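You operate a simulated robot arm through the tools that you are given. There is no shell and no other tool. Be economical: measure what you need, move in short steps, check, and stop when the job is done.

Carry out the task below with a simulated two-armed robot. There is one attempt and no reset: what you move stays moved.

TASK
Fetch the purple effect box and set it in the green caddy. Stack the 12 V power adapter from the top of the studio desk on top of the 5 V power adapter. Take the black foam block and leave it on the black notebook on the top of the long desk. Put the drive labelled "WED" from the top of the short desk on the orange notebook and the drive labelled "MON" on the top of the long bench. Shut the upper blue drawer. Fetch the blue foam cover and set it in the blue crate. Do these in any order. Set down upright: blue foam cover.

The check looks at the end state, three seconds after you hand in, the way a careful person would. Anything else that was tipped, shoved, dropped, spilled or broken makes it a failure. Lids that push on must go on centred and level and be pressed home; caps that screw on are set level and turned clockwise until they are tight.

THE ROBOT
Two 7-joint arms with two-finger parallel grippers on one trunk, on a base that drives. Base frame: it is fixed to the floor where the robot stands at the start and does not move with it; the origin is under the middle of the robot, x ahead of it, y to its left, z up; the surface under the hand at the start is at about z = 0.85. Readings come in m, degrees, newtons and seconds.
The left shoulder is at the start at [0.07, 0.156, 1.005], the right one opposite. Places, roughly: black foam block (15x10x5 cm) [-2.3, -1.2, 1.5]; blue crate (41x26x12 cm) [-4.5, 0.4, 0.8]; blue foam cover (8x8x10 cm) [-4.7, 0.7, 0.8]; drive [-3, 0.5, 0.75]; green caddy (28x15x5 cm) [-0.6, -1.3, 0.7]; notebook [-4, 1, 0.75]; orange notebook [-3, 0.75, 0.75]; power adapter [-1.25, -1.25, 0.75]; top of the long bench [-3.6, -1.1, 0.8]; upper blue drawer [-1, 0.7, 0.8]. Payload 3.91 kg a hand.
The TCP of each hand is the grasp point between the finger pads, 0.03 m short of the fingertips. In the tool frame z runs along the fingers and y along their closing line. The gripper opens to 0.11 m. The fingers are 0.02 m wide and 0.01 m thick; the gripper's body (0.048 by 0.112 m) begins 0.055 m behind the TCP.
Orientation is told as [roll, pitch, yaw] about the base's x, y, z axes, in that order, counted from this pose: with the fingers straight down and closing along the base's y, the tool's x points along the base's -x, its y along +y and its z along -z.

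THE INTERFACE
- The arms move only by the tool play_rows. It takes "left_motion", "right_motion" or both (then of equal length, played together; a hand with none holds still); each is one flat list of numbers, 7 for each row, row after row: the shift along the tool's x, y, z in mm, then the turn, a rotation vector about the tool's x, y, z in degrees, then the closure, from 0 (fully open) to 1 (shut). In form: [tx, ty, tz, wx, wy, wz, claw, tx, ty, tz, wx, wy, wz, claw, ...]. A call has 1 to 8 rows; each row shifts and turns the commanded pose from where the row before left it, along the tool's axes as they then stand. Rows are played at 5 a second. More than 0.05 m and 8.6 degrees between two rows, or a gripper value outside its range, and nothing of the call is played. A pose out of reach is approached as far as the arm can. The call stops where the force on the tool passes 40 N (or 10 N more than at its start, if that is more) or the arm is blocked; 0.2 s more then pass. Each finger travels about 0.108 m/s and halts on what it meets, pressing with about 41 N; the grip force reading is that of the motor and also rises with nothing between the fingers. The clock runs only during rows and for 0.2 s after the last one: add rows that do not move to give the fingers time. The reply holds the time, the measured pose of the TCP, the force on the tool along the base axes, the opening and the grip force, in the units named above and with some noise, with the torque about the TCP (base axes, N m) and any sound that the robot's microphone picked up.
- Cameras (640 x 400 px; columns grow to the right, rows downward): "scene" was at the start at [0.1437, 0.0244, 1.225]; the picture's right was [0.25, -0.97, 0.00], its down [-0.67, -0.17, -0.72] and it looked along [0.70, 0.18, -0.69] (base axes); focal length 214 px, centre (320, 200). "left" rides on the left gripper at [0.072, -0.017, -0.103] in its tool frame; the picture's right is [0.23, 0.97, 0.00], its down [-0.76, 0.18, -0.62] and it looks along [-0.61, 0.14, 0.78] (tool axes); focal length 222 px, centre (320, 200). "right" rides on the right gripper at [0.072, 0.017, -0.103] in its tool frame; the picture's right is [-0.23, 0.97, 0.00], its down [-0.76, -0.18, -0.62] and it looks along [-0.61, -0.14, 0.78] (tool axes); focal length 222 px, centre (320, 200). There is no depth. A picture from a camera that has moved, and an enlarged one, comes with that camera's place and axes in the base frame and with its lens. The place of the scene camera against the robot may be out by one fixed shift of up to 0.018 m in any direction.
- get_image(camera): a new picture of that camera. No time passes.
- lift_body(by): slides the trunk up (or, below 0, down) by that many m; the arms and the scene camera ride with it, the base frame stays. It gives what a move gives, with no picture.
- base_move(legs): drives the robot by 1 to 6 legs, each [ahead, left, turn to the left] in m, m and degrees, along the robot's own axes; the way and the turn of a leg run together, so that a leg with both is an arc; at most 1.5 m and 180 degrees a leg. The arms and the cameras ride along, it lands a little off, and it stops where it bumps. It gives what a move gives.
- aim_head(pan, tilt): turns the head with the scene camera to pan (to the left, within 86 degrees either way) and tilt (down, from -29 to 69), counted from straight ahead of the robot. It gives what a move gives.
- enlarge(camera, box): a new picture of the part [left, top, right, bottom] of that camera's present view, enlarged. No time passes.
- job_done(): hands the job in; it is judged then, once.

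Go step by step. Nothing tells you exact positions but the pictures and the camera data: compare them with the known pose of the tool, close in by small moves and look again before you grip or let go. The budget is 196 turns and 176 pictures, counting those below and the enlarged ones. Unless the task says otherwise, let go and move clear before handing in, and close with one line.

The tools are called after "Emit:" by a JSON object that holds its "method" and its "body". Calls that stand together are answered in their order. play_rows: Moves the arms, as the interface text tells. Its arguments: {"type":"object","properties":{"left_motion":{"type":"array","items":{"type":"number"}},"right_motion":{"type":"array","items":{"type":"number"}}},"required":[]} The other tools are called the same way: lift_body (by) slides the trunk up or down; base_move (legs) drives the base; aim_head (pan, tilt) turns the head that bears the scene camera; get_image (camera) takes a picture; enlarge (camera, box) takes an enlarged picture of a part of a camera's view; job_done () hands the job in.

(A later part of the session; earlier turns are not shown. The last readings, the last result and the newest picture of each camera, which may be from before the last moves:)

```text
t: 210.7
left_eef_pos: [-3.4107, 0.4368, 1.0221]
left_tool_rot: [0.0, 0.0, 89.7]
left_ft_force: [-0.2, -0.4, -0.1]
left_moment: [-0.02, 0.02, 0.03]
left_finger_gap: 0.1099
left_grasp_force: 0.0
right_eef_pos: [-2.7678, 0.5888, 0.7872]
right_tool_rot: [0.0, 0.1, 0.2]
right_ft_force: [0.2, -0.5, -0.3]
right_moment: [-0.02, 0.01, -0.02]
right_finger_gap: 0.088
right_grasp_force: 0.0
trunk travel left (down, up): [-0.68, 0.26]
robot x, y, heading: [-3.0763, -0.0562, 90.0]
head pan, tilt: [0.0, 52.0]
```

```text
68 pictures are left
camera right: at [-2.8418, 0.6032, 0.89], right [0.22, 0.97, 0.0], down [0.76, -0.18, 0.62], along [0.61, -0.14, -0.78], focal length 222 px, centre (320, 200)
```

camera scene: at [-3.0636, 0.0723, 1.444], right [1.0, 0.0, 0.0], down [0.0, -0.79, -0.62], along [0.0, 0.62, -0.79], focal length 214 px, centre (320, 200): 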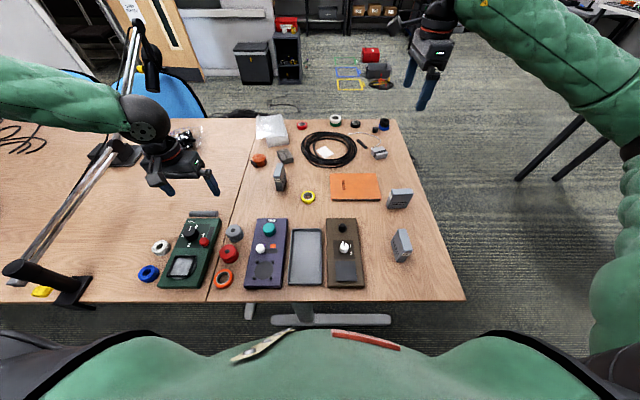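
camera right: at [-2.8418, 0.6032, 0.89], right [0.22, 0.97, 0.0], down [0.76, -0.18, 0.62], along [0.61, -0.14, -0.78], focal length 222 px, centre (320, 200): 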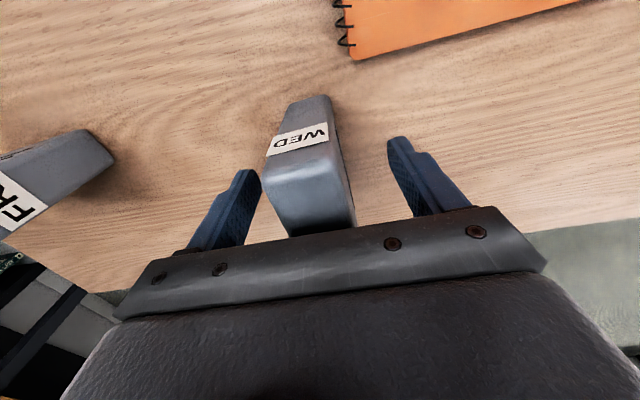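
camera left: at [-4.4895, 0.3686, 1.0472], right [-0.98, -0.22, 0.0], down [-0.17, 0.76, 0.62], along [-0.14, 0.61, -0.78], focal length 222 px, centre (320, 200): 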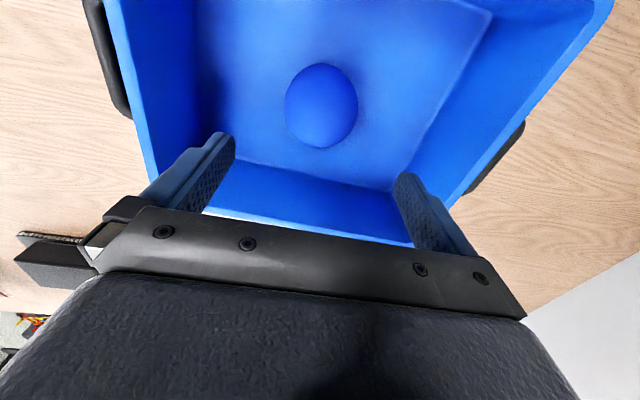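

Emit:
{"method": "play_rows", "body": {"right_motion": [0, 0, 0, 0, 0, 0, 0.6, 0, 0, 0, 0, 0, 0, 0.85, 0, 0, 0, 0, 0, 0, 0.85, 0, 0, 0, 0, 0, 0, 0.85, 0, 0, -25, 0, 0, 0, 0.85, 0, 0, -35, 0, 0, 0, 0.85]}}

Emit:
{"method": "get_image", "body": {"camera": "right"}}

```text
t: 212.1
left_eef_pos: [-3.409, 0.4358, 1.0227]
left_tool_rot: [-0.1, 0.1, 89.7]
left_ft_force: [0.7, 0.5, -0.1]
left_moment: [0.03, 0.0, 0.02]
left_finger_gap: 0.1101
left_grasp_force: 0.0
right_eef_pos: [-2.7695, 0.5878, 0.8469]
right_tool_rot: [0.1, 0.0, 0.3]
right_ft_force: [0.1, -0.1, -3.3]
right_moment: [0.0, 0.01, 0.01]
right_finger_gap: 0.0299
right_grasp_force: 41.1
trunk travel left (down, up): [-0.68, 0.26]
robot x, y, heading: [-3.0786, -0.0556, 89.8]
head pan, tilt: [0.0, 52.0]
```

```text
67 pictures are left
camera right: at [-2.8424, 0.6032, 0.9503], right [0.22, 0.97, 0.0], down [0.76, -0.18, 0.62], along [0.61, -0.14, -0.78], focal length 222 px, centre (320, 200)
```

right: 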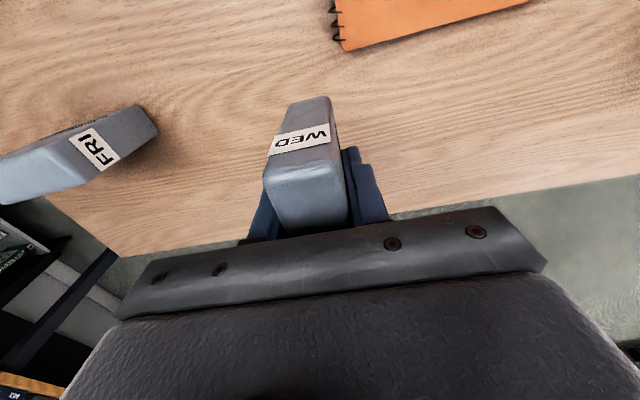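

WED held. Moving over the orange notebook.

Emit:
{"method": "play_rows", "body": {"right_motion": [36, 29, -5, 0, 0, 0, 0.85, 36, 29, 0, 0, 0, 0, 0.85, 36, 29, 0, 0, 0, 0, 0.85, 36, 29, 0, 0, 0, 0, 0.85]}}

Emit:
{"method": "enlarge", "body": {"camera": "scene", "box": [290, 110, 430, 220]}}

Emit:
{"method": "get_image", "body": {"camera": "right"}}

```text
t: 213.1
left_eef_pos: [-3.4098, 0.438, 1.0216]
left_tool_rot: [-0.1, 0.0, 89.6]
left_ft_force: [-0.7, 1.1, -0.8]
left_moment: [0.03, -0.03, 0.01]
left_finger_gap: 0.1099
left_grasp_force: 0.0
right_eef_pos: [-2.9129, 0.7039, 0.8499]
right_tool_rot: [0.0, -0.1, 0.2]
right_ft_force: [0.1, 0.3, -1.7]
right_moment: [-0.01, 0.05, 0.01]
right_finger_gap: 0.03
right_grasp_force: 40.6
trunk travel left (down, up): [-0.68, 0.26]
robot x, y, heading: [-3.0785, -0.0547, 89.4]
head pan, tilt: [0.0, 52.0]
```

```text
3.64 times, centred on (360, 165) of scene
camera zoom: at [-3.0656, 0.0746, 1.4436], right [1.0, -0.01, 0.0], down [0.0, -0.79, -0.61], along [0.0, 0.61, -0.79], focal length 780 px, centre (174, 327)
```

zoom: 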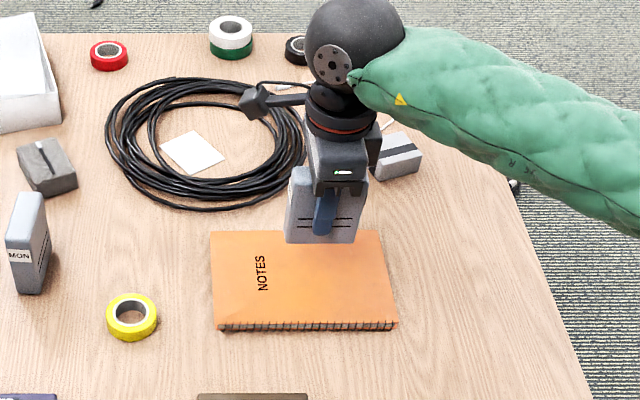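

```text
65 pictures are left
camera right: at [-2.9876, 0.719, 0.9539], right [0.23, 0.97, 0.0], down [0.76, -0.18, 0.62], along [0.61, -0.14, -0.78], focal length 222 px, centre (320, 200)
```

right: 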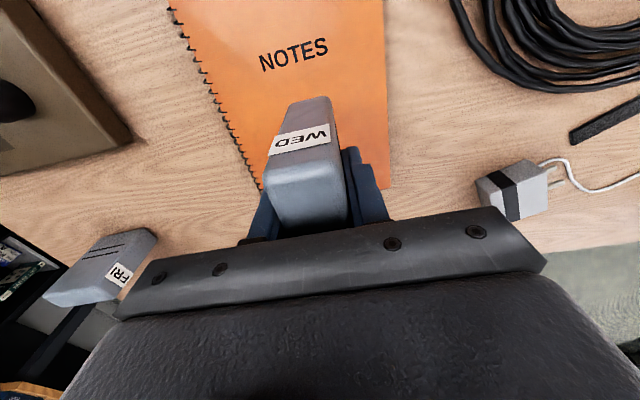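

Over the notebook; shifting 12 mm toward its centre and lowering to contact.

Emit:
{"method": "play_rows", "body": {"right_motion": [0, -12, 20, 0, 0, 0, 0.85, 0, 0, 20, 0, 0, 0, 0.85]}}

Emit:
{"method": "play_rows", "body": {"right_motion": [0, 0, 4, 0, 0, 0, 0.85]}}

Emit:
{"method": "play_rows", "body": {"right_motion": [0, 0, 3, 0, 0, 0, 0.85]}}

Emit:
{"method": "play_rows", "body": {"right_motion": [0, 0, 3, 0, 0, 0, 0.85]}}

```text
t: 213.7
left_eef_pos: [-3.4099, 0.4357, 1.0222]
left_tool_rot: [0.0, 0.0, 89.7]
left_ft_force: [0.3, 0.4, -0.4]
left_moment: [0.01, 0.01, -0.01]
left_finger_gap: 0.1101
left_grasp_force: 0.0
right_eef_pos: [-2.9128, 0.6911, 0.8105]
right_tool_rot: [0.0, 0.0, 0.2]
right_ft_force: [0.0, 0.3, -2.7]
right_moment: [0.01, 0.05, 0.02]
right_finger_gap: 0.0297
right_grasp_force: 41.2
trunk travel left (down, up): [-0.68, 0.26]
robot x, y, heading: [-3.0812, -0.056, 89.8]
head pan, tilt: [0.0, 52.0]
```

```text
t: 214.1
left_eef_pos: [-3.4107, 0.437, 1.0224]
left_tool_rot: [0.0, 0.0, 89.7]
left_ft_force: [0.1, 0.1, -0.6]
left_moment: [0.01, -0.01, -0.02]
left_finger_gap: 0.1098
left_grasp_force: 0.0
right_eef_pos: [-2.9128, 0.6916, 0.8056]
right_tool_rot: [-0.1, 0.0, 0.2]
right_ft_force: [-0.3, 0.5, -3.0]
right_moment: [-0.04, -0.01, 0.02]
right_finger_gap: 0.0299
right_grasp_force: 41.1
trunk travel left (down, up): [-0.68, 0.26]
robot x, y, heading: [-3.0812, -0.057, 90.1]
head pan, tilt: [0.0, 52.0]
```

```text
t: 214.5
left_eef_pos: [-3.4089, 0.4363, 1.0222]
left_tool_rot: [-0.1, 0.0, 89.6]
left_ft_force: [0.1, 0.3, -0.2]
left_moment: [-0.01, -0.01, 0.0]
left_finger_gap: 0.1101
left_grasp_force: 0.0
right_eef_pos: [-2.9129, 0.6932, 0.8045]
right_tool_rot: [-0.1, 0.0, 0.2]
right_ft_force: [-0.1, -0.2, -2.8]
right_moment: [-0.02, 0.01, -0.02]
right_finger_gap: 0.0299
right_grasp_force: 40.7
trunk travel left (down, up): [-0.68, 0.26]
robot x, y, heading: [-3.0808, -0.0582, 89.7]
head pan, tilt: [0.0, 52.0]
```

```text
t: 214.9
left_eef_pos: [-3.4107, 0.4366, 1.0235]
left_tool_rot: [0.0, 0.0, 89.7]
left_ft_force: [-0.2, -0.1, -0.5]
left_moment: [-0.02, -0.04, -0.01]
left_finger_gap: 0.1099
left_grasp_force: 0.2
right_eef_pos: [-2.9137, 0.6921, 0.8013]
right_tool_rot: [0.0, 0.0, 0.2]
right_ft_force: [-0.2, -0.3, -2.4]
right_moment: [0.04, 0.0, 0.0]
right_finger_gap: 0.0296
right_grasp_force: 40.6
trunk travel left (down, up): [-0.68, 0.26]
robot x, y, heading: [-3.077, -0.0584, 89.6]
head pan, tilt: [0.0, 52.0]
```

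Emit:
{"method": "play_rows", "body": {"right_motion": [0, 0, 2.5, 0, 0, 0, 0.85]}}

Emit:
{"method": "play_rows", "body": {"right_motion": [0, 0, 2.5, 0, 0, 0, 0.85]}}

Emit:
{"method": "play_rows", "body": {"right_motion": [0, 0, 2.5, 0, 0, 0, 0.85]}}

```text
t: 215.3
left_eef_pos: [-3.4101, 0.4365, 1.0227]
left_tool_rot: [-0.1, 0.0, 89.8]
left_ft_force: [-0.9, 0.9, 0.7]
left_moment: [0.02, 0.01, 0.01]
left_finger_gap: 0.1099
left_grasp_force: 0.0
right_eef_pos: [-2.9138, 0.6909, 0.8007]
right_tool_rot: [0.1, 0.0, 0.2]
right_ft_force: [0.9, -0.3, 2.9]
right_moment: [-0.12, -0.15, 0.02]
right_finger_gap: 0.0298
right_grasp_force: 41.2
trunk travel left (down, up): [-0.68, 0.26]
robot x, y, heading: [-3.0764, -0.0553, 89.6]
head pan, tilt: [0.0, 52.0]
```

```text
t: 215.7
left_eef_pos: [-3.4098, 0.4361, 1.0234]
left_tool_rot: [-0.1, -0.1, 89.7]
left_ft_force: [0.3, 0.6, 0.4]
left_moment: [-0.01, -0.03, -0.01]
left_finger_gap: 0.1101
left_grasp_force: 0.0
right_eef_pos: [-2.9148, 0.6916, 0.7991]
right_tool_rot: [0.2, 0.0, 0.2]
right_ft_force: [3.7, -1.6, 22.6]
right_moment: [-0.29, -0.48, 0.02]
right_finger_gap: 0.0298
right_grasp_force: 41.3
trunk travel left (down, up): [-0.68, 0.26]
robot x, y, heading: [-3.0765, -0.0584, 90.0]
head pan, tilt: [0.0, 52.0]
```

```text
t: 216.1
left_eef_pos: [-3.4106, 0.434, 1.0238]
left_tool_rot: [0.1, -0.2, 89.7]
left_ft_force: [0.6, -0.4, 0.1]
left_moment: [-0.01, -0.03, 0.01]
left_finger_gap: 0.1101
left_grasp_force: 0.1
right_eef_pos: [-2.9146, 0.6911, 0.7994]
right_tool_rot: [0.4, 0.1, 0.1]
right_ft_force: [3.5, 4.1, 40.8]
right_moment: [-0.22, -0.09, -0.31]
right_finger_gap: 0.0289
right_grasp_force: 41.9
trunk travel left (down, up): [-0.68, 0.26]
robot x, y, heading: [-3.0761, -0.0581, 90.0]
head pan, tilt: [0.0, 52.0]
```

Seated on the notebook. Easing off the press, opening slowly, and rising.

Emit:
{"method": "play_rows", "body": {"right_motion": [0, 0, -5, 0, 0, 0, 0.85, 0, 0, 0, 0, 0, 0, 0.65, 0, 0, 0, 0, 0, 0, 0.4, 0, 0, 0, 0, 0, 0, 0.2, 0, 0, -20, 0, 0, 0, 0.2, 0, 0, -40, 0, 0, 0, 0.2, 0, 0, -48, 0, 0, 0, 0.2, 0, 0, -48, 0, 0, 0, 0]}}

Emit:
{"method": "enlarge", "body": {"camera": "scene", "box": [215, 110, 425, 300]}}

```text
t: 217.9
left_eef_pos: [-3.4097, 0.4365, 1.0228]
left_tool_rot: [0.0, -0.1, 89.7]
left_ft_force: [-0.1, -0.2, -0.1]
left_moment: [-0.01, -0.03, 0.02]
left_finger_gap: 0.1102
left_grasp_force: 0.1
right_eef_pos: [-2.9135, 0.69, 0.9554]
right_tool_rot: [-0.1, -0.1, 0.2]
right_ft_force: [-0.1, 0.4, 0.1]
right_moment: [0.01, 0.0, 0.0]
right_finger_gap: 0.1099
right_grasp_force: 0.1
trunk travel left (down, up): [-0.68, 0.26]
robot x, y, heading: [-3.0767, -0.0535, 89.6]
head pan, tilt: [0.0, 52.0]
```

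```text
2.11 times, centred on (320, 205) of scene
camera zoom: at [-3.0646, 0.0727, 1.4438], right [1.0, 0.0, 0.0], down [0.0, -0.79, -0.62], along [0.0, 0.62, -0.79], focal length 452 px, centre (320, 190)
```

zoom: 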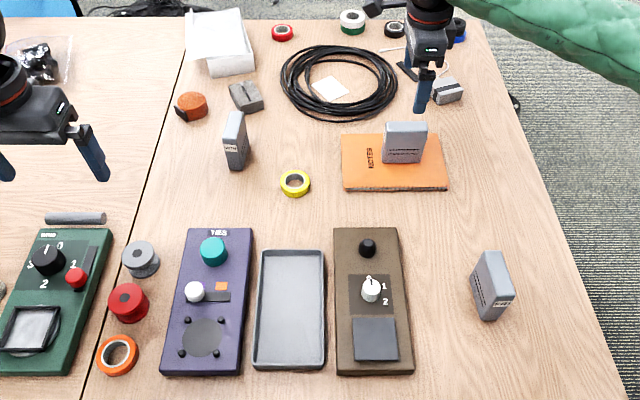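

WED stands on the orange notebook. Now MON with the left hand: moving above it.

Emit:
{"method": "play_rows", "body": {"left_motion": [-38, -25, 0, 0, 0, 0, 0, -38, -25, 0, 0, 0, 0, 0, -38, -25, 0, 0, 0, 0, 0, -38, -25, 0, 0, 0, 0, 0, -38, -25, 0, 0, 0, 0, 0, -38, -25, 0, 0, 0, 0, 0, -38, -25, 0, 0, 0, 0, 0], "right_motion": [0, 0, -45, 0, 0, 0, 0, 0, 0, -45, 0, 0, 0, 0, -40, 0, 0, 0, 0, 0, 0, -40, 0, 0, 0, 0, 0, 0, 0, 0, 0, 0, 0, 0, 0, 0, 0, 0, 0, 0, 0, 0, 0, 0, 0, 0, 0, 0, 0]}}

Emit:
{"method": "get_image", "body": {"camera": "left"}}

```text
t: 219.5
left_eef_pos: [-3.2324, 0.7033, 1.0205]
left_tool_rot: [0.1, 0.2, 89.7]
left_ft_force: [-0.5, 0.9, 0.6]
left_moment: [-0.02, -0.05, 0.05]
left_finger_gap: 0.1102
left_grasp_force: 0.1
right_eef_pos: [-2.8333, 0.6933, 1.0437]
right_tool_rot: [0.0, 0.0, 0.2]
right_ft_force: [-0.5, 0.7, 0.2]
right_moment: [0.02, -0.01, 0.02]
right_finger_gap: 0.1101
right_grasp_force: 0.0
trunk travel left (down, up): [-0.68, 0.26]
robot x, y, heading: [-3.0721, -0.0568, 89.8]
head pan, tilt: [0.0, 52.0]
```

```text
63 pictures are left
camera left: at [-3.2178, 0.6309, 1.1247], right [-0.97, -0.22, 0.0], down [-0.18, 0.76, 0.62], along [-0.14, 0.61, -0.78], focal length 222 px, centre (320, 200)
```

left: 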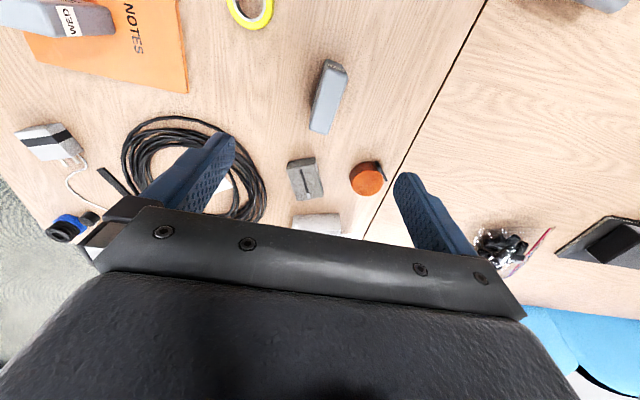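

MON at (-3.244,0.708), aligned with y. Descending.

Emit:
{"method": "play_rows", "body": {"left_motion": [-5, 12, 0, 0, 0, 0, 0.2, 0, 0, 48, 0, 0, 0, 0.2, 0, 0, 48, 0, 0, 0, 0.2, 0, 0, 48, 0, 0, 0, 0.2, 0, 0, 48, 0, 0, 0, 0.2]}}

Emit:
{"method": "get_image", "body": {"camera": "left"}}

```text
t: 220.7
left_eef_pos: [-3.2902, 0.675, 0.8723]
left_tool_rot: [-0.1, -0.1, 89.6]
left_ft_force: [0.4, 0.7, 0.0]
left_moment: [-0.02, -0.02, 0.0]
left_finger_gap: 0.0879
left_grasp_force: 0.0
left hand out of reach, approached as far as the arm can: row 3, 4, 5
right_eef_pos: [-2.8333, 0.692, 1.0449]
right_tool_rot: [0.0, -0.1, 0.2]
right_ft_force: [-0.3, 0.2, 0.6]
right_moment: [-0.01, 0.0, -0.01]
right_finger_gap: 0.11
right_grasp_force: 0.0
trunk travel left (down, up): [-0.68, 0.26]
robot x, y, heading: [-3.0755, -0.0576, 89.7]
head pan, tilt: [0.0, 52.0]
```

```text
62 pictures are left
camera left: at [-3.2748, 0.6013, 0.9763], right [-0.97, -0.22, 0.0], down [-0.17, 0.76, 0.62], along [-0.14, 0.61, -0.78], focal length 222 px, centre (320, 200)
```

left: 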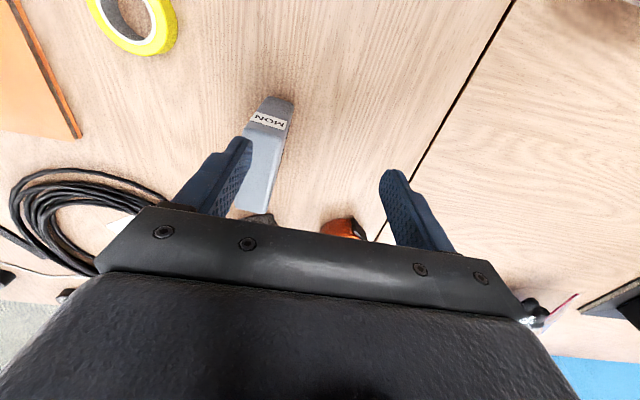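

The left arm hit its reach limit with the trunk this high. Raising the hand, then lowering the trunk for a better posture.

Emit:
{"method": "play_rows", "body": {"left_motion": [0, 0, -48, 0, 0, 0, 0.2, 0, 0, -48, 0, 0, 0, 0.2, 0, 0, -48, 0, 0, 0, 0.2, 0, 0, -48, 0, 0, 0, 0.2], "right_motion": [0, 0, -48, 0, 0, 0, 0, 0, 0, -48, 0, 0, 0, 0, 0, 0, -48, 0, 0, 0, 0, 0, 0, -48, 0, 0, 0, 0]}}

Emit:
{"method": "lift_body", "body": {"by": -0.17}}

Emit:
{"method": "get_image", "body": {"camera": "left"}}

```text
t: 221.7
left_eef_pos: [-3.2896, 0.6728, 1.0688]
left_tool_rot: [0.0, -0.2, 89.6]
left_ft_force: [-0.1, 0.5, -0.2]
left_moment: [0.04, 0.0, 0.01]
left_finger_gap: 0.0879
left_grasp_force: 0.2
right_eef_pos: [-2.8329, 0.6875, 1.24]
right_tool_rot: [0.2, 0.1, 0.2]
right_ft_force: [-0.9, -0.6, 0.5]
right_moment: [0.04, 0.0, -0.01]
right_finger_gap: 0.1101
right_grasp_force: 0.1
trunk travel left (down, up): [-0.68, 0.26]
robot x, y, heading: [-3.0819, -0.0584, 89.6]
head pan, tilt: [0.0, 52.0]
```

```text
t: 223.6
left_eef_pos: [-3.2904, 0.6759, 0.8969]
left_tool_rot: [0.1, 0.0, 89.7]
left_ft_force: [0.2, -0.9, -0.5]
left_moment: [-0.03, 0.02, -0.03]
left_finger_gap: 0.0879
left_grasp_force: 0.1
right_eef_pos: [-2.8335, 0.6905, 1.0678]
right_tool_rot: [0.1, 0.0, 0.2]
right_ft_force: [-0.4, -1.9, 0.1]
right_moment: [-0.01, -0.01, -0.03]
right_finger_gap: 0.1101
right_grasp_force: 0.0
trunk travel left (down, up): [-0.51, 0.43]
robot x, y, heading: [-3.0801, -0.0548, 89.8]
head pan, tilt: [0.0, 52.0]
```

```text
61 pictures are left
camera left: at [-3.274, 0.6023, 1.0002], right [-0.97, -0.22, 0.0], down [-0.17, 0.76, 0.62], along [-0.14, 0.61, -0.78], focal length 222 px, centre (320, 200)
```

left: 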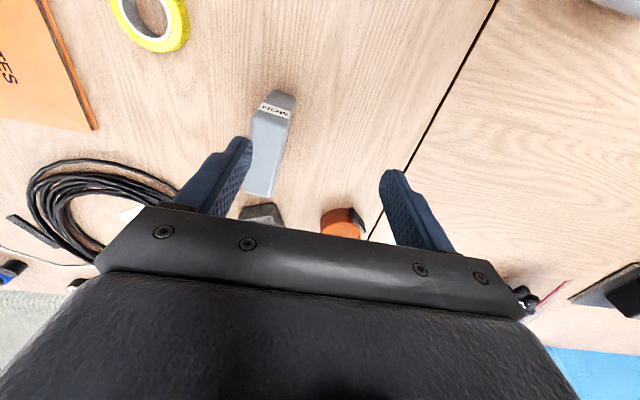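

Emit:
{"method": "play_rows", "body": {"left_motion": [-15, -22, 0, 0, 0, 0, 0.2, -14, -22, 0, 0, 0, 0, 0.2]}}

Emit:
{"method": "get_image", "body": {"camera": "left"}}

```text
t: 224.2
left_eef_pos: [-3.247, 0.7054, 0.8957]
left_tool_rot: [0.0, 0.0, 89.8]
left_ft_force: [0.6, 0.8, 0.2]
left_moment: [0.01, -0.02, 0.02]
left_finger_gap: 0.088
left_grasp_force: 0.0
right_eef_pos: [-2.8349, 0.6919, 1.0659]
right_tool_rot: [-0.1, 0.1, 0.4]
right_ft_force: [0.8, -0.3, 0.0]
right_moment: [-0.01, 0.0, 0.04]
right_finger_gap: 0.1099
right_grasp_force: 0.1
trunk travel left (down, up): [-0.51, 0.43]
robot x, y, heading: [-3.0797, -0.0546, 89.9]
head pan, tilt: [0.0, 52.0]
```

```text
60 pictures are left
camera left: at [-3.2309, 0.632, 1.0001], right [-0.97, -0.22, 0.0], down [-0.18, 0.76, 0.62], along [-0.14, 0.61, -0.78], focal length 222 px, centre (320, 200)
```

left: 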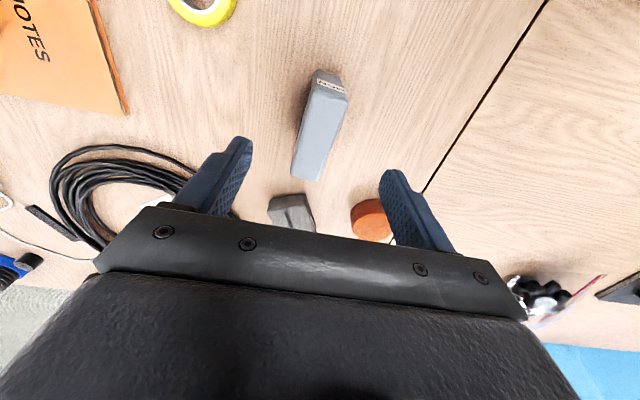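

Emit:
{"method": "play_rows", "body": {"left_motion": [3, 0, 40, 0, 0, 0, 0.2, 0, 0, 40, 0, 0, 0, 0.2, 0, 0, 28, 0, 0, 0, 0.2]}}

Emit:
{"method": "get_image", "body": {"camera": "left"}}

```text
t: 225.0
left_eef_pos: [-3.2465, 0.7013, 0.7881]
left_tool_rot: [-0.1, 0.0, 89.8]
left_ft_force: [0.5, 0.1, -0.3]
left_moment: [-0.03, 0.0, 0.0]
left_finger_gap: 0.088
left_grasp_force: 0.0
right_eef_pos: [-2.8337, 0.6922, 1.0663]
right_tool_rot: [0.1, 0.0, 0.2]
right_ft_force: [-0.2, 0.4, -0.9]
right_moment: [-0.03, 0.0, -0.02]
right_finger_gap: 0.1098
right_grasp_force: 0.1
trunk travel left (down, up): [-0.51, 0.43]
robot x, y, heading: [-3.0807, -0.0543, 89.9]
head pan, tilt: [0.0, 52.0]
```

```text
59 pictures are left
camera left: at [-3.23, 0.6295, 0.8919], right [-0.97, -0.22, 0.0], down [-0.17, 0.76, 0.62], along [-0.14, 0.61, -0.78], focal length 222 px, centre (320, 200)
```

left: 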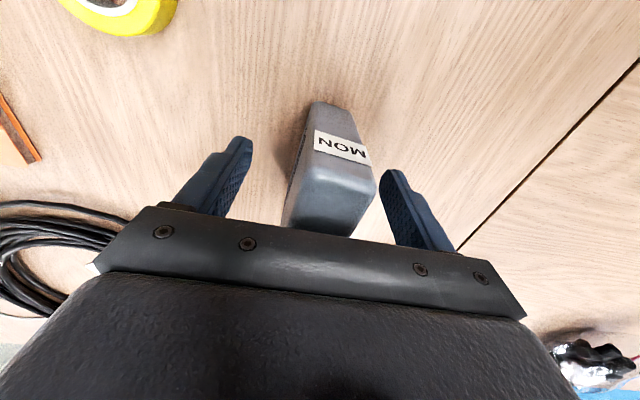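

Emit:
{"method": "play_rows", "body": {"left_motion": [0, 0, 0, 0, 0, 0, 0.6, 0, 0, 0, 0, 0, 0, 0.85, 0, 0, 0, 0, 0, 0, 0.85, 0, 0, 0, 0, 0, 0, 0.85, 0, 0, -30, 0, 0, 0, 0.85, 0, 0, -45, 0, 0, 0, 0.85, 0, 0, -45, 0, 0, 0, 0.85, 0, 0, -45, 0, 0, 0, 0.85]}}

Emit:
{"method": "get_image", "body": {"camera": "left"}}

Emit:
{"method": "enlarge", "body": {"camera": "scene", "box": [200, 190, 370, 300]}}

```text
t: 226.8
left_eef_pos: [-3.2467, 0.7022, 0.9542]
left_tool_rot: [0.0, 0.1, 89.7]
left_ft_force: [0.2, -0.3, -2.5]
left_moment: [-0.05, 0.02, 0.01]
left_finger_gap: 0.0299
left_grasp_force: 40.8
right_eef_pos: [-2.8324, 0.6911, 1.0682]
right_tool_rot: [0.1, 0.0, 0.2]
right_ft_force: [-0.3, -0.5, -0.1]
right_moment: [0.0, -0.01, 0.02]
right_finger_gap: 0.1098
right_grasp_force: 0.1
trunk travel left (down, up): [-0.51, 0.43]
robot x, y, heading: [-3.0772, -0.0557, 89.5]
head pan, tilt: [0.0, 52.0]
```

```text
58 pictures are left
camera left: at [-3.2309, 0.628, 1.0573], right [-0.97, -0.22, 0.0], down [-0.17, 0.76, 0.62], along [-0.14, 0.61, -0.78], focal length 222 px, centre (320, 200)
```

left: 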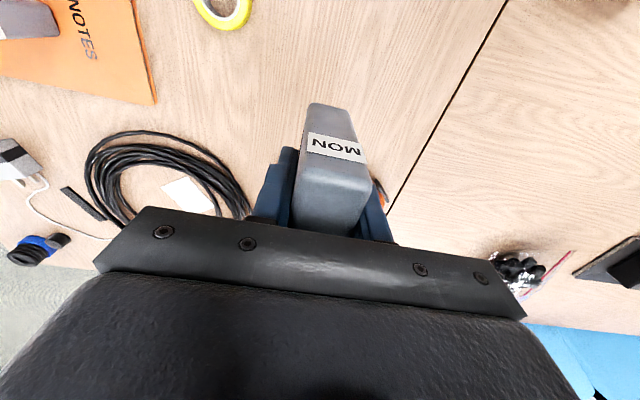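

```text
3.64 times, centred on (285, 245) of scene
camera zoom: at [-3.0637, 0.0724, 1.2739], right [1.0, 0.0, 0.0], down [0.0, -0.79, -0.62], along [0.0, 0.62, -0.79], focal length 780 px, centre (447, 36)
```

zoom: 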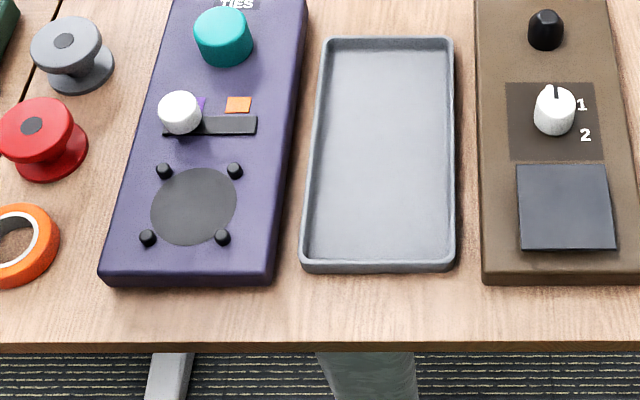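

MON held. Let me read the labels on the pedal-like boxes.

Emit:
{"method": "enlarge", "body": {"camera": "scene", "box": [160, 170, 300, 240]}}

Emit:
{"method": "enlarge", "body": {"camera": "scene", "box": [235, 180, 285, 215]}}

```text
4.57 times, centred on (230, 205) of scene
camera zoom: at [-3.0637, 0.0724, 1.2739], right [1.0, 0.0, 0.0], down [0.0, -0.79, -0.62], along [0.0, 0.62, -0.79], focal length 980 px, centre (731, 177)
```

zoom: 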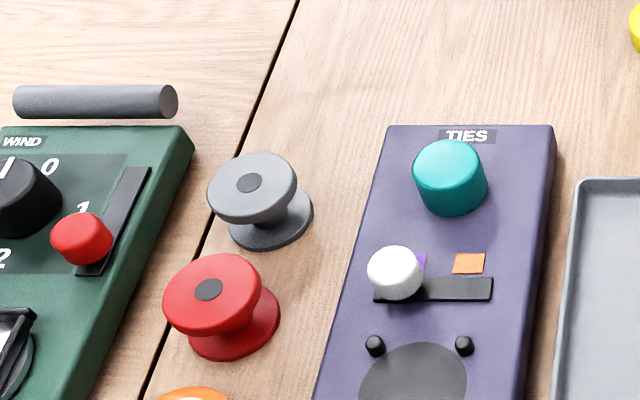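

```text
11.43 times, centred on (260, 198) of scene
camera zoom: at [-3.0637, 0.0724, 1.2739], right [1.0, 0.0, 0.0], down [0.0, -0.79, -0.62], along [0.0, 0.62, -0.79], focal length 2451 px, centre (1006, 229)
```

zoom: 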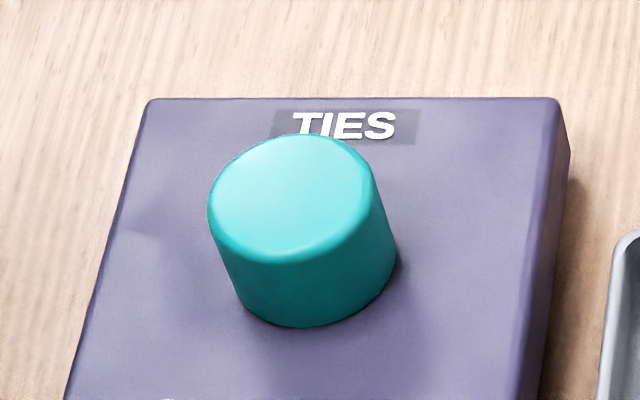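

That box is a cable-tie fixture, not an effect box; the small purple pedal near the first desk is the likely effect box. Now deliver MON: raise, back out, turn around via east to face the long bench.

Emit:
{"method": "lift_body", "body": {"by": 0.35}}

Emit:
{"method": "base_move", "body": {"legs": [[-0.25, 0, 0], [0, 0, -90], [0, 0, -90]]}}

Emit:
{"method": "get_image", "body": {"camera": "scene"}}

```text
t: 230.2
left_eef_pos: [-3.2474, 0.7021, 1.3024]
left_tool_rot: [0.0, 0.0, 89.7]
left_ft_force: [0.0, 0.1, -2.3]
left_moment: [-0.02, 0.01, -0.05]
left_finger_gap: 0.03
left_grasp_force: 41.0
right_eef_pos: [-2.8337, 0.6921, 1.4161]
right_tool_rot: [0.0, 0.0, 0.3]
right_ft_force: [0.0, 0.7, 0.4]
right_moment: [0.03, -0.01, 0.0]
right_finger_gap: 0.11
right_grasp_force: 0.0
trunk travel left (down, up): [-0.86, 0.08]
robot x, y, heading: [-3.0783, -0.0538, 89.8]
head pan, tilt: [0.0, 52.0]
```

```text
t: 239.7
left_eef_pos: [-2.9225, -1.0684, 1.3021]
left_tool_rot: [0.0, -0.1, -91.2]
left_ft_force: [-0.5, -0.2, -1.7]
left_moment: [0.04, 0.02, 0.0]
left_finger_gap: 0.0298
left_grasp_force: 40.7
right_eef_pos: [-3.3345, -1.0504, 1.4177]
right_tool_rot: [0.1, -0.1, 179.3]
right_ft_force: [-0.7, -0.2, -0.4]
right_moment: [0.01, -0.01, 0.0]
right_finger_gap: 0.1099
right_grasp_force: 0.1
trunk travel left (down, up): [-0.86, 0.08]
robot x, y, heading: [-3.0796, -0.3095, -91.0]
head pan, tilt: [0.0, 52.0]
```

```text
54 pictures are left
camera scene: at [-3.0681, -0.429, 1.6238], right [-1.0, 0.02, 0.0], down [0.02, 0.79, -0.61], along [-0.01, -0.61, -0.79], focal length 214 px, centre (320, 200)
```

scene: 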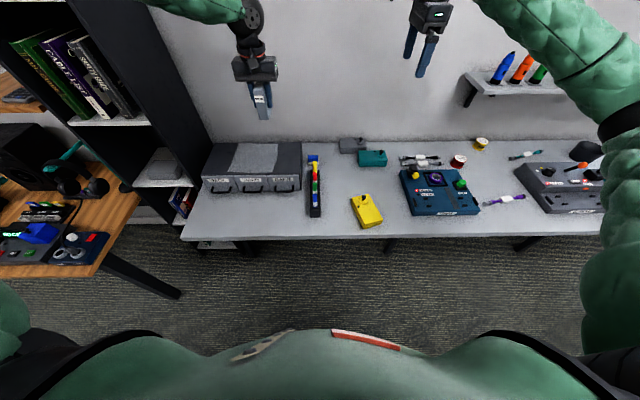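

There are pedal-like boxes here (yellow, teal, grey). Zooming in for labels and free space.

Emit:
{"method": "enlarge", "body": {"camera": "scene", "box": [300, 125, 460, 240]}}

Emit:
{"method": "enlarge", "body": {"camera": "scene", "box": [460, 60, 640, 230]}}

```text
3.48 times, centred on (380, 182) of scene
camera zoom: at [-3.0681, -0.429, 1.6238], right [-1.0, 0.02, 0.0], down [0.02, 0.79, -0.61], along [-0.01, -0.61, -0.79], focal length 746 px, centre (111, 261)
```

zoom: 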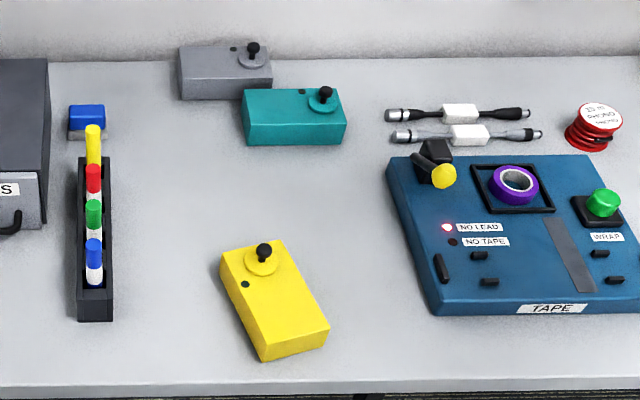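

```text
2.35 times, centred on (550, 145) of scene
camera zoom: at [-3.0681, -0.429, 1.6238], right [-1.0, 0.02, 0.0], down [0.02, 0.79, -0.61], along [-0.01, -0.61, -0.79], focal length 505 px, centre (-221, 329)
```

zoom: 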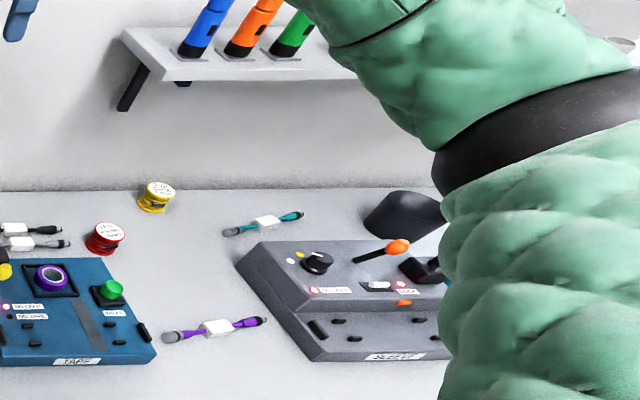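

Free spot on the bench at about (-3.168,-1.13), between the marker rack and the yellow box. Shifting right so the left arm has good reach, and lowering.

Emit:
{"method": "base_move", "body": {"legs": [[0, -0.28, 1]]}}

Emit:
{"method": "lift_body", "body": {"by": -0.28}}

Emit:
{"method": "get_image", "body": {"camera": "left"}}

```text
t: 241.7
left_eef_pos: [-3.1888, -1.0619, 1.3024]
left_tool_rot: [0.0, 0.0, -90.1]
left_ft_force: [0.0, 0.9, -2.0]
left_moment: [0.02, 0.03, 0.02]
left_finger_gap: 0.0297
left_grasp_force: 41.0
right_eef_pos: [-3.602, -1.0515, 1.4181]
right_tool_rot: [0.1, 0.0, -179.7]
right_ft_force: [-0.1, -0.6, -0.5]
right_moment: [-0.03, 0.02, 0.01]
right_finger_gap: 0.1102
right_grasp_force: 0.0
trunk travel left (down, up): [-0.86, 0.08]
robot x, y, heading: [-3.3627, -0.3032, -90.1]
head pan, tilt: [0.0, 52.0]
```

```text
t: 244.5
left_eef_pos: [-3.1887, -1.0618, 1.0227]
left_tool_rot: [0.0, 0.0, -90.2]
left_ft_force: [-0.3, -0.3, -2.1]
left_moment: [0.01, 0.01, 0.0]
left_finger_gap: 0.0299
left_grasp_force: 40.5
right_eef_pos: [-3.6028, -1.0518, 1.1372]
right_tool_rot: [0.0, 0.0, -179.7]
right_ft_force: [0.7, -1.0, 0.3]
right_moment: [0.01, -0.01, 0.0]
right_finger_gap: 0.1099
right_grasp_force: 0.0
trunk travel left (down, up): [-0.58, 0.36]
robot x, y, heading: [-3.3613, -0.3086, -90.4]
head pan, tilt: [0.0, 52.0]
```

```text
51 pictures are left
camera left: at [-3.2062, -0.9891, 1.1265], right [0.97, 0.22, 0.0], down [0.18, -0.76, 0.62], along [0.14, -0.61, -0.78], focal length 222 px, centre (320, 200)
```

left: 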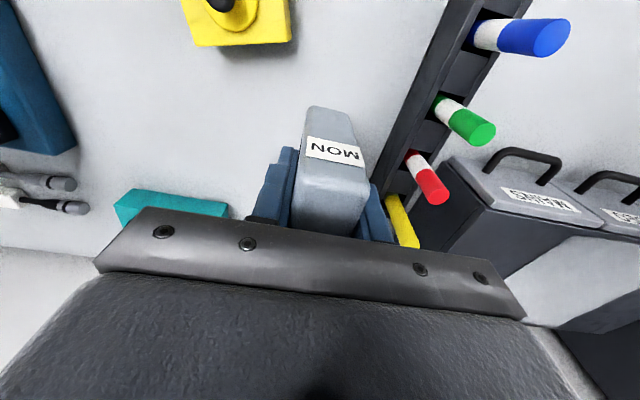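

Moving to (-3.15,-1.11) and lowering.

Emit:
{"method": "play_rows", "body": {"left_motion": [-24, 19, 0, 0, 0, 0, 0.85, -24, 19, 0, 0, 0, 0, 0.85, 0, 0, 40, 0, 0, 0, 0.85, 0, 0, 40, 0, 0, 0, 0.85, 0, 0, 35, 0, 0, 0, 0.85]}}

Emit:
{"method": "enlarge", "body": {"camera": "scene", "box": [160, 110, 340, 240]}}

```text
t: 245.7
left_eef_pos: [-3.1513, -1.1094, 0.9089]
left_tool_rot: [0.0, -0.2, -90.1]
left_ft_force: [0.3, -2.0, 3.9]
left_moment: [0.07, -0.05, -0.05]
left_finger_gap: 0.0295
left_grasp_force: 41.3
right_eef_pos: [-3.603, -1.0511, 1.1379]
right_tool_rot: [0.0, 0.0, -179.6]
right_ft_force: [-0.4, 0.2, 0.0]
right_moment: [-0.01, 0.01, 0.02]
right_finger_gap: 0.1099
right_grasp_force: 0.0
trunk travel left (down, up): [-0.58, 0.36]
robot x, y, heading: [-3.3589, -0.3079, -90.1]
head pan, tilt: [0.0, 52.0]
```

```text
3.08 times, centred on (250, 175) of scene
camera zoom: at [-3.3462, -0.4252, 1.3442], right [-1.0, 0.0, 0.0], down [0.0, 0.79, -0.62], along [0.0, -0.62, -0.79], focal length 660 px, centre (535, 277)
```

zoom: 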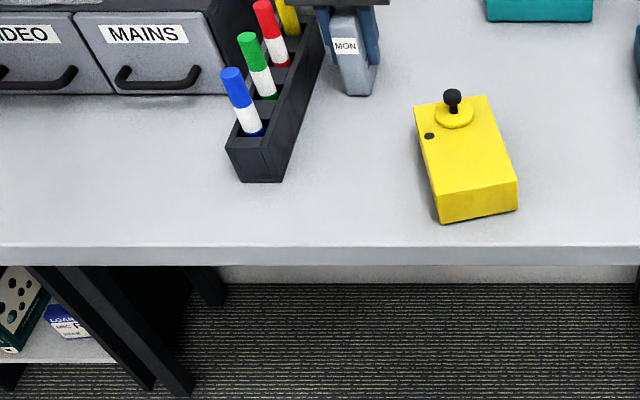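

Contact seems to have begun (bench is higher here). Confirming with a 2 mm step.

Emit:
{"method": "play_rows", "body": {"left_motion": [0, 0, 2, 0, 0, 0, 0.85]}}

Emit:
{"method": "enlarge", "body": {"camera": "scene", "box": [220, 100, 290, 150]}}

```text
t: 246.1
left_eef_pos: [-3.1502, -1.1106, 0.9084]
left_tool_rot: [0.0, -0.2, -90.1]
left_ft_force: [3.4, -3.5, 23.2]
left_moment: [0.54, -0.26, -0.1]
left_finger_gap: 0.0297
left_grasp_force: 41.4
right_eef_pos: [-3.603, -1.0491, 1.1383]
right_tool_rot: [0.1, 0.0, -179.8]
right_ft_force: [0.3, -0.2, 0.6]
right_moment: [-0.01, -0.03, -0.02]
right_finger_gap: 0.1099
right_grasp_force: 0.0
trunk travel left (down, up): [-0.58, 0.36]
robot x, y, heading: [-3.358, -0.3027, -90.2]
head pan, tilt: [0.0, 52.0]
```

```text
8.00 times, centred on (255, 125) of scene
camera zoom: at [-3.3464, -0.424, 1.3444], right [-1.0, 0.0, 0.0], down [0.0, 0.79, -0.62], along [0.0, -0.62, -0.79], focal length 1716 px, centre (840, 800)
```

zoom: 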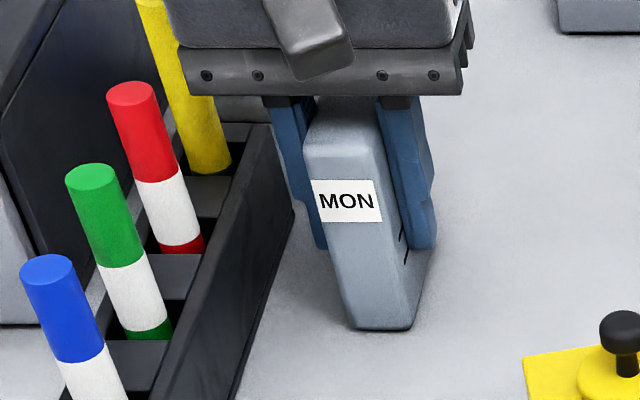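

Seated upright. Easing off, opening a little, and rising.

Emit:
{"method": "play_rows", "body": {"left_motion": [0, 0, -3, 0, 0, 0, 0.85, 0, 0, 0, 0, 0, 0, 0.6, 0, 0, 0, 0, 0, 0, 0.5, 0, 0, 0, 0, 0, 0, 0.5, 0, 0, -25, 0, 0, 0, 0.5, 0, 0, -45, 0, 0, 0, 0.5, 0, 0, -48, 0, 0, 0, 0.5, 0, 0, -48, 0, 0, 0, 0]}}

Emit:
{"method": "enlarge", "body": {"camera": "scene", "box": [160, 80, 340, 240]}}

```text
t: 247.9
left_eef_pos: [-3.1519, -1.1068, 1.0754]
left_tool_rot: [0.0, 0.0, -90.2]
left_ft_force: [-0.2, 0.7, -0.1]
left_moment: [0.01, 0.01, -0.03]
left_finger_gap: 0.1101
left_grasp_force: 0.0
right_eef_pos: [-3.6051, -1.0506, 1.1391]
right_tool_rot: [0.1, 0.1, -179.7]
right_ft_force: [-0.3, -0.2, 0.9]
right_moment: [0.02, 0.0, 0.0]
right_finger_gap: 0.1101
right_grasp_force: 0.0
trunk travel left (down, up): [-0.58, 0.36]
robot x, y, heading: [-3.3585, -0.3052, -90.2]
head pan, tilt: [0.0, 52.0]
```

```text
2.50 times, centred on (250, 160) of scene
camera zoom: at [-3.3467, -0.4244, 1.3439], right [-1.0, 0.0, 0.0], down [0.0, 0.79, -0.62], along [0.0, -0.62, -0.79], focal length 536 px, centre (495, 300)
```

zoom: 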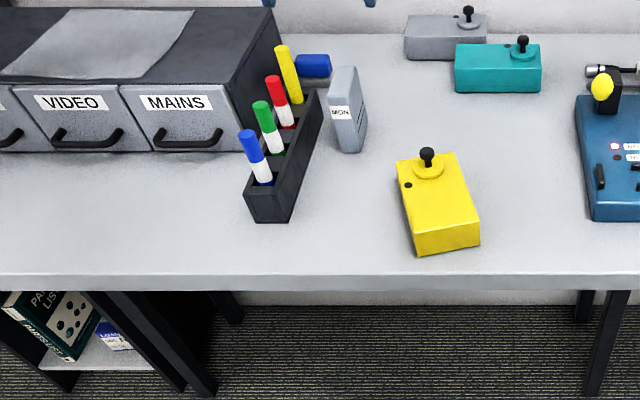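

MON placed. Now I need to find the purple effect box (same style as those lever boxes?). Raising and turning east to scan the rest of the room.

Emit:
{"method": "lift_body", "body": {"by": 0.35}}

Emit:
{"method": "base_move", "body": {"legs": [[-0.1, 0, 0], [0, 0, 90], [1.3, 0, 0]]}}

Emit:
{"method": "aim_head", "body": {"pan": 50, "tilt": 8}}

Emit:
{"method": "get_image", "body": {"camera": "scene"}}

```text
t: 251.3
left_eef_pos: [-3.1521, -1.1082, 1.4255]
left_tool_rot: [0.0, -0.1, -90.2]
left_ft_force: [-0.1, 0.2, -0.3]
left_moment: [0.01, 0.04, -0.02]
left_finger_gap: 0.1102
left_grasp_force: 0.1
right_eef_pos: [-3.6026, -1.0513, 1.4871]
right_tool_rot: [0.0, 0.1, -179.8]
right_ft_force: [0.6, -0.2, 0.4]
right_moment: [-0.01, -0.01, 0.02]
right_finger_gap: 0.11
right_grasp_force: 0.1
trunk travel left (down, up): [-0.93, 0.01]
robot x, y, heading: [-3.359, -0.3024, -90.0]
head pan, tilt: [0.0, 52.0]
```

```text
t: 262.5
left_eef_pos: [-1.2499, 0.0164, 1.4246]
left_tool_rot: [0.1, 0.0, 0.3]
left_ft_force: [-0.2, 0.2, -0.5]
left_moment: [0.02, 0.01, 0.01]
left_finger_gap: 0.1101
left_grasp_force: 0.0
right_eef_pos: [-1.3031, -0.4367, 1.4884]
right_tool_rot: [0.1, 0.1, -89.2]
right_ft_force: [0.5, -0.7, -0.3]
right_moment: [-0.01, 0.03, 0.01]
right_finger_gap: 0.1099
right_grasp_force: 0.1
trunk travel left (down, up): [-0.93, 0.01]
robot x, y, heading: [-2.0544, -0.2002, 0.3]
head pan, tilt: [0.0, 52.0]
```

```text
t: 263.6
left_eef_pos: [-1.2496, 0.0164, 1.4271]
left_tool_rot: [0.0, 0.0, 0.3]
left_ft_force: [-0.1, -0.7, -0.4]
left_moment: [0.01, 0.01, -0.04]
left_finger_gap: 0.11
left_grasp_force: 0.0
right_eef_pos: [-1.3022, -0.436, 1.4883]
right_tool_rot: [0.1, 0.1, -89.3]
right_ft_force: [0.9, -0.2, 0.3]
right_moment: [0.02, 0.02, 0.01]
right_finger_gap: 0.1098
right_grasp_force: 0.1
trunk travel left (down, up): [-0.93, 0.01]
robot x, y, heading: [-2.0555, -0.1992, 0.6]
head pan, tilt: [50.0, 8.0]
```

```text
47 pictures are left
camera scene: at [-1.9286, -0.1232, 1.7615], right [0.77, -0.64, 0.0], down [-0.09, -0.11, -0.99], along [0.63, 0.76, -0.14], focal length 214 px, centre (320, 200)
```

scene: 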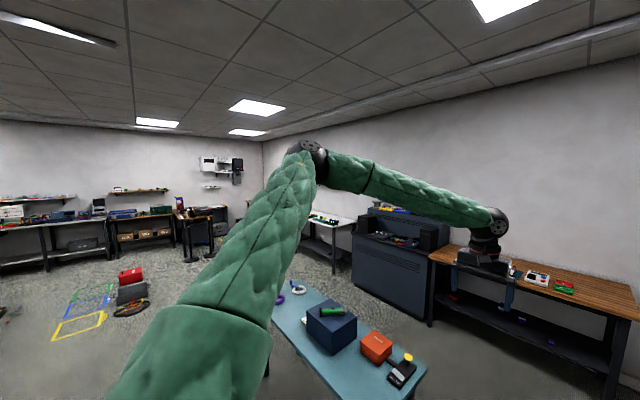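

Emit:
{"method": "enlarge", "body": {"camera": "scene", "box": [90, 150, 270, 265]}}

Emit:
{"method": "enlarge", "body": {"camera": "scene", "box": [290, 190, 470, 300]}}

Emit:
{"method": "enlarge", "body": {"camera": "scene", "box": [0, 180, 110, 270]}}

```text
3.48 times, centred on (180, 208) of scene
camera zoom: at [-1.9286, -0.1232, 1.7615], right [0.77, -0.64, 0.0], down [-0.09, -0.11, -0.99], along [0.63, 0.76, -0.14], focal length 746 px, centre (807, 174)
```

zoom: 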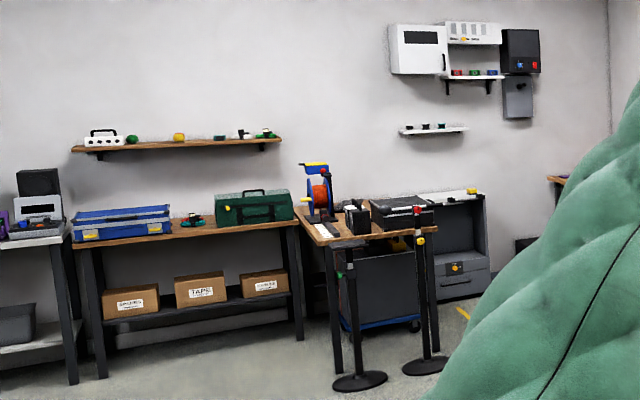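

```text
3.56 times, centred on (380, 245) of scene
camera zoom: at [-1.9286, -0.1232, 1.7615], right [0.77, -0.64, 0.0], down [-0.09, -0.11, -0.99], along [0.63, 0.76, -0.14], focal length 763 px, centre (107, 40)
```

zoom: 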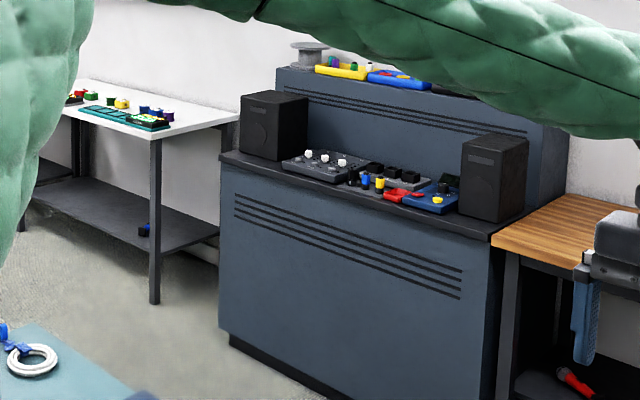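

```text
4.44 times, centred on (55, 225) of scene
camera zoom: at [-1.9286, -0.1232, 1.7615], right [0.77, -0.64, 0.0], down [-0.09, -0.11, -0.99], along [0.63, 0.76, -0.14], focal length 953 px, centre (1498, 89)
```

zoom: 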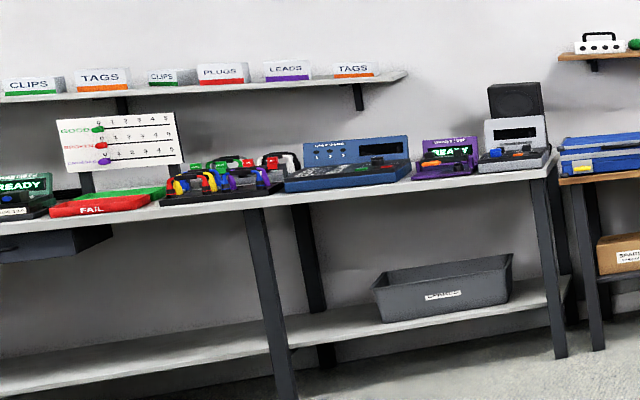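

Nothing purple and pedal-like there. I'll go back to the first desk and inspect the small purple box (≈(0.572,-0.124,0.348)) closely.

Emit:
{"method": "base_move", "body": {"legs": [[1.5, 0, 0], [0.1, 0.05, 0]]}}

Emit:
{"method": "lift_body", "body": {"by": -0.4}}

Emit:
{"method": "aim_head", "body": {"pan": 0, "tilt": 35}}

Emit:
{"method": "get_image", "body": {"camera": "scene"}}

```text
t: 271.9
left_eef_pos: [0.3476, 0.0963, 1.4282]
left_tool_rot: [0.0, -0.2, 1.2]
left_ft_force: [-0.5, -0.6, 1.1]
left_moment: [-0.03, -0.03, 0.0]
left_finger_gap: 0.1099
left_grasp_force: 0.2
right_eef_pos: [0.3033, -0.3568, 1.49]
right_tool_rot: [0.1, 0.0, -88.2]
right_ft_force: [-1.0, 0.8, 0.1]
right_moment: [-0.03, -0.02, -0.02]
right_finger_gap: 0.1099
right_grasp_force: 0.2
trunk travel left (down, up): [-0.93, 0.01]
robot x, y, heading: [-0.4479, -0.13, 1.4]
head pan, tilt: [50.0, 8.0]
```

```text
t: 275.7
left_eef_pos: [0.3517, 0.096, 1.0261]
left_tool_rot: [-0.1, -0.1, 1.2]
left_ft_force: [-0.6, -0.4, 0.5]
left_moment: [0.01, -0.02, 0.0]
left_finger_gap: 0.11
left_grasp_force: 0.0
right_eef_pos: [0.307, -0.3561, 1.0872]
right_tool_rot: [0.0, -0.1, -88.3]
right_ft_force: [-1.1, 1.0, -1.6]
right_moment: [-0.01, 0.01, 0.01]
right_finger_gap: 0.1101
right_grasp_force: 0.1
trunk travel left (down, up): [-0.53, 0.41]
robot x, y, heading: [-0.4452, -0.1332, 1.0]
head pan, tilt: [50.0, 8.0]
```

```text
t: 276.9
left_eef_pos: [0.3525, 0.0954, 1.0257]
left_tool_rot: [0.1, 0.0, 1.2]
left_ft_force: [-0.8, -0.3, -0.5]
left_moment: [-0.03, 0.01, 0.03]
left_finger_gap: 0.11
left_grasp_force: 0.0
right_eef_pos: [0.3066, -0.3574, 1.0874]
right_tool_rot: [0.1, 0.0, -88.3]
right_ft_force: [0.6, -0.6, 0.2]
right_moment: [0.0, 0.0, 0.01]
right_finger_gap: 0.1099
right_grasp_force: 0.1
trunk travel left (down, up): [-0.53, 0.41]
robot x, y, heading: [-0.4498, -0.1319, 1.2]
head pan, tilt: [0.0, 35.0]
```

```text
43 pictures are left
camera scene: at [-0.2944, -0.1247, 1.3182], right [0.02, -1.0, 0.0], down [-0.57, -0.01, -0.82], along [0.82, 0.02, -0.57], focal length 214 px, centre (320, 200)
```

scene: 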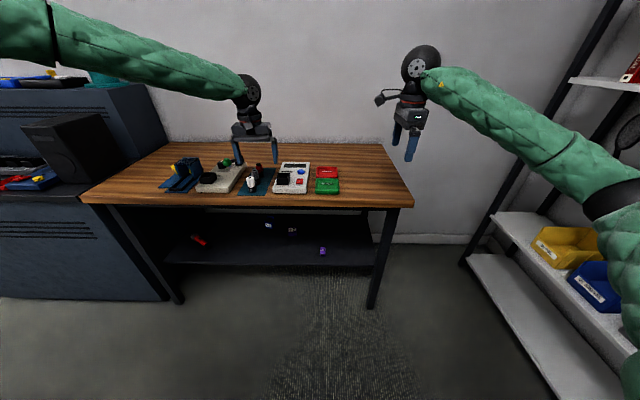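

Emit:
{"method": "enlarge", "body": {"camera": "scene", "box": [255, 210, 345, 265]}}

Emit:
{"method": "enlarge", "body": {"camera": "scene", "box": [308, 240, 336, 260]}}

```text
7.11 times, centred on (300, 238) of scene
camera zoom: at [-0.2944, -0.1247, 1.3182], right [0.02, -1.0, 0.0], down [-0.57, -0.01, -0.82], along [0.82, 0.02, -0.57], focal length 1525 px, centre (462, -67)
```

zoom: 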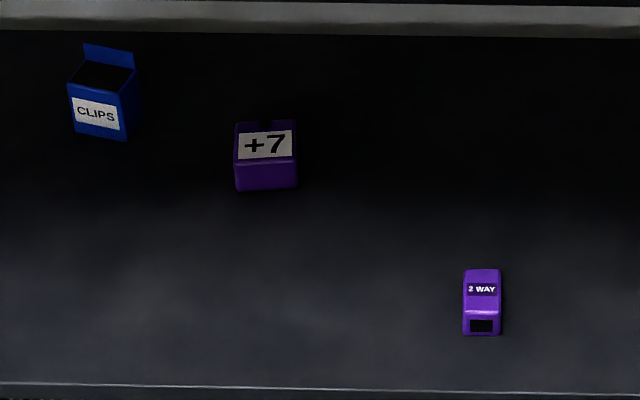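

```text
16.00 times, centred on (322, 250) of scene
camera zoom: at [-0.2944, -0.1247, 1.3182], right [0.02, -1.0, 0.0], down [-0.57, -0.01, -0.82], along [0.82, 0.02, -0.57], focal length 3432 px, centre (288, -600)
```

zoom: 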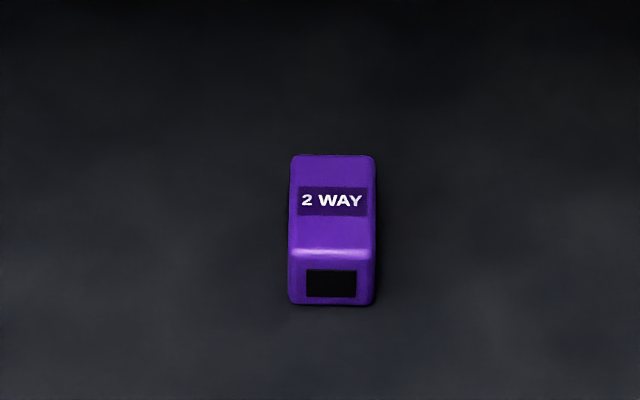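

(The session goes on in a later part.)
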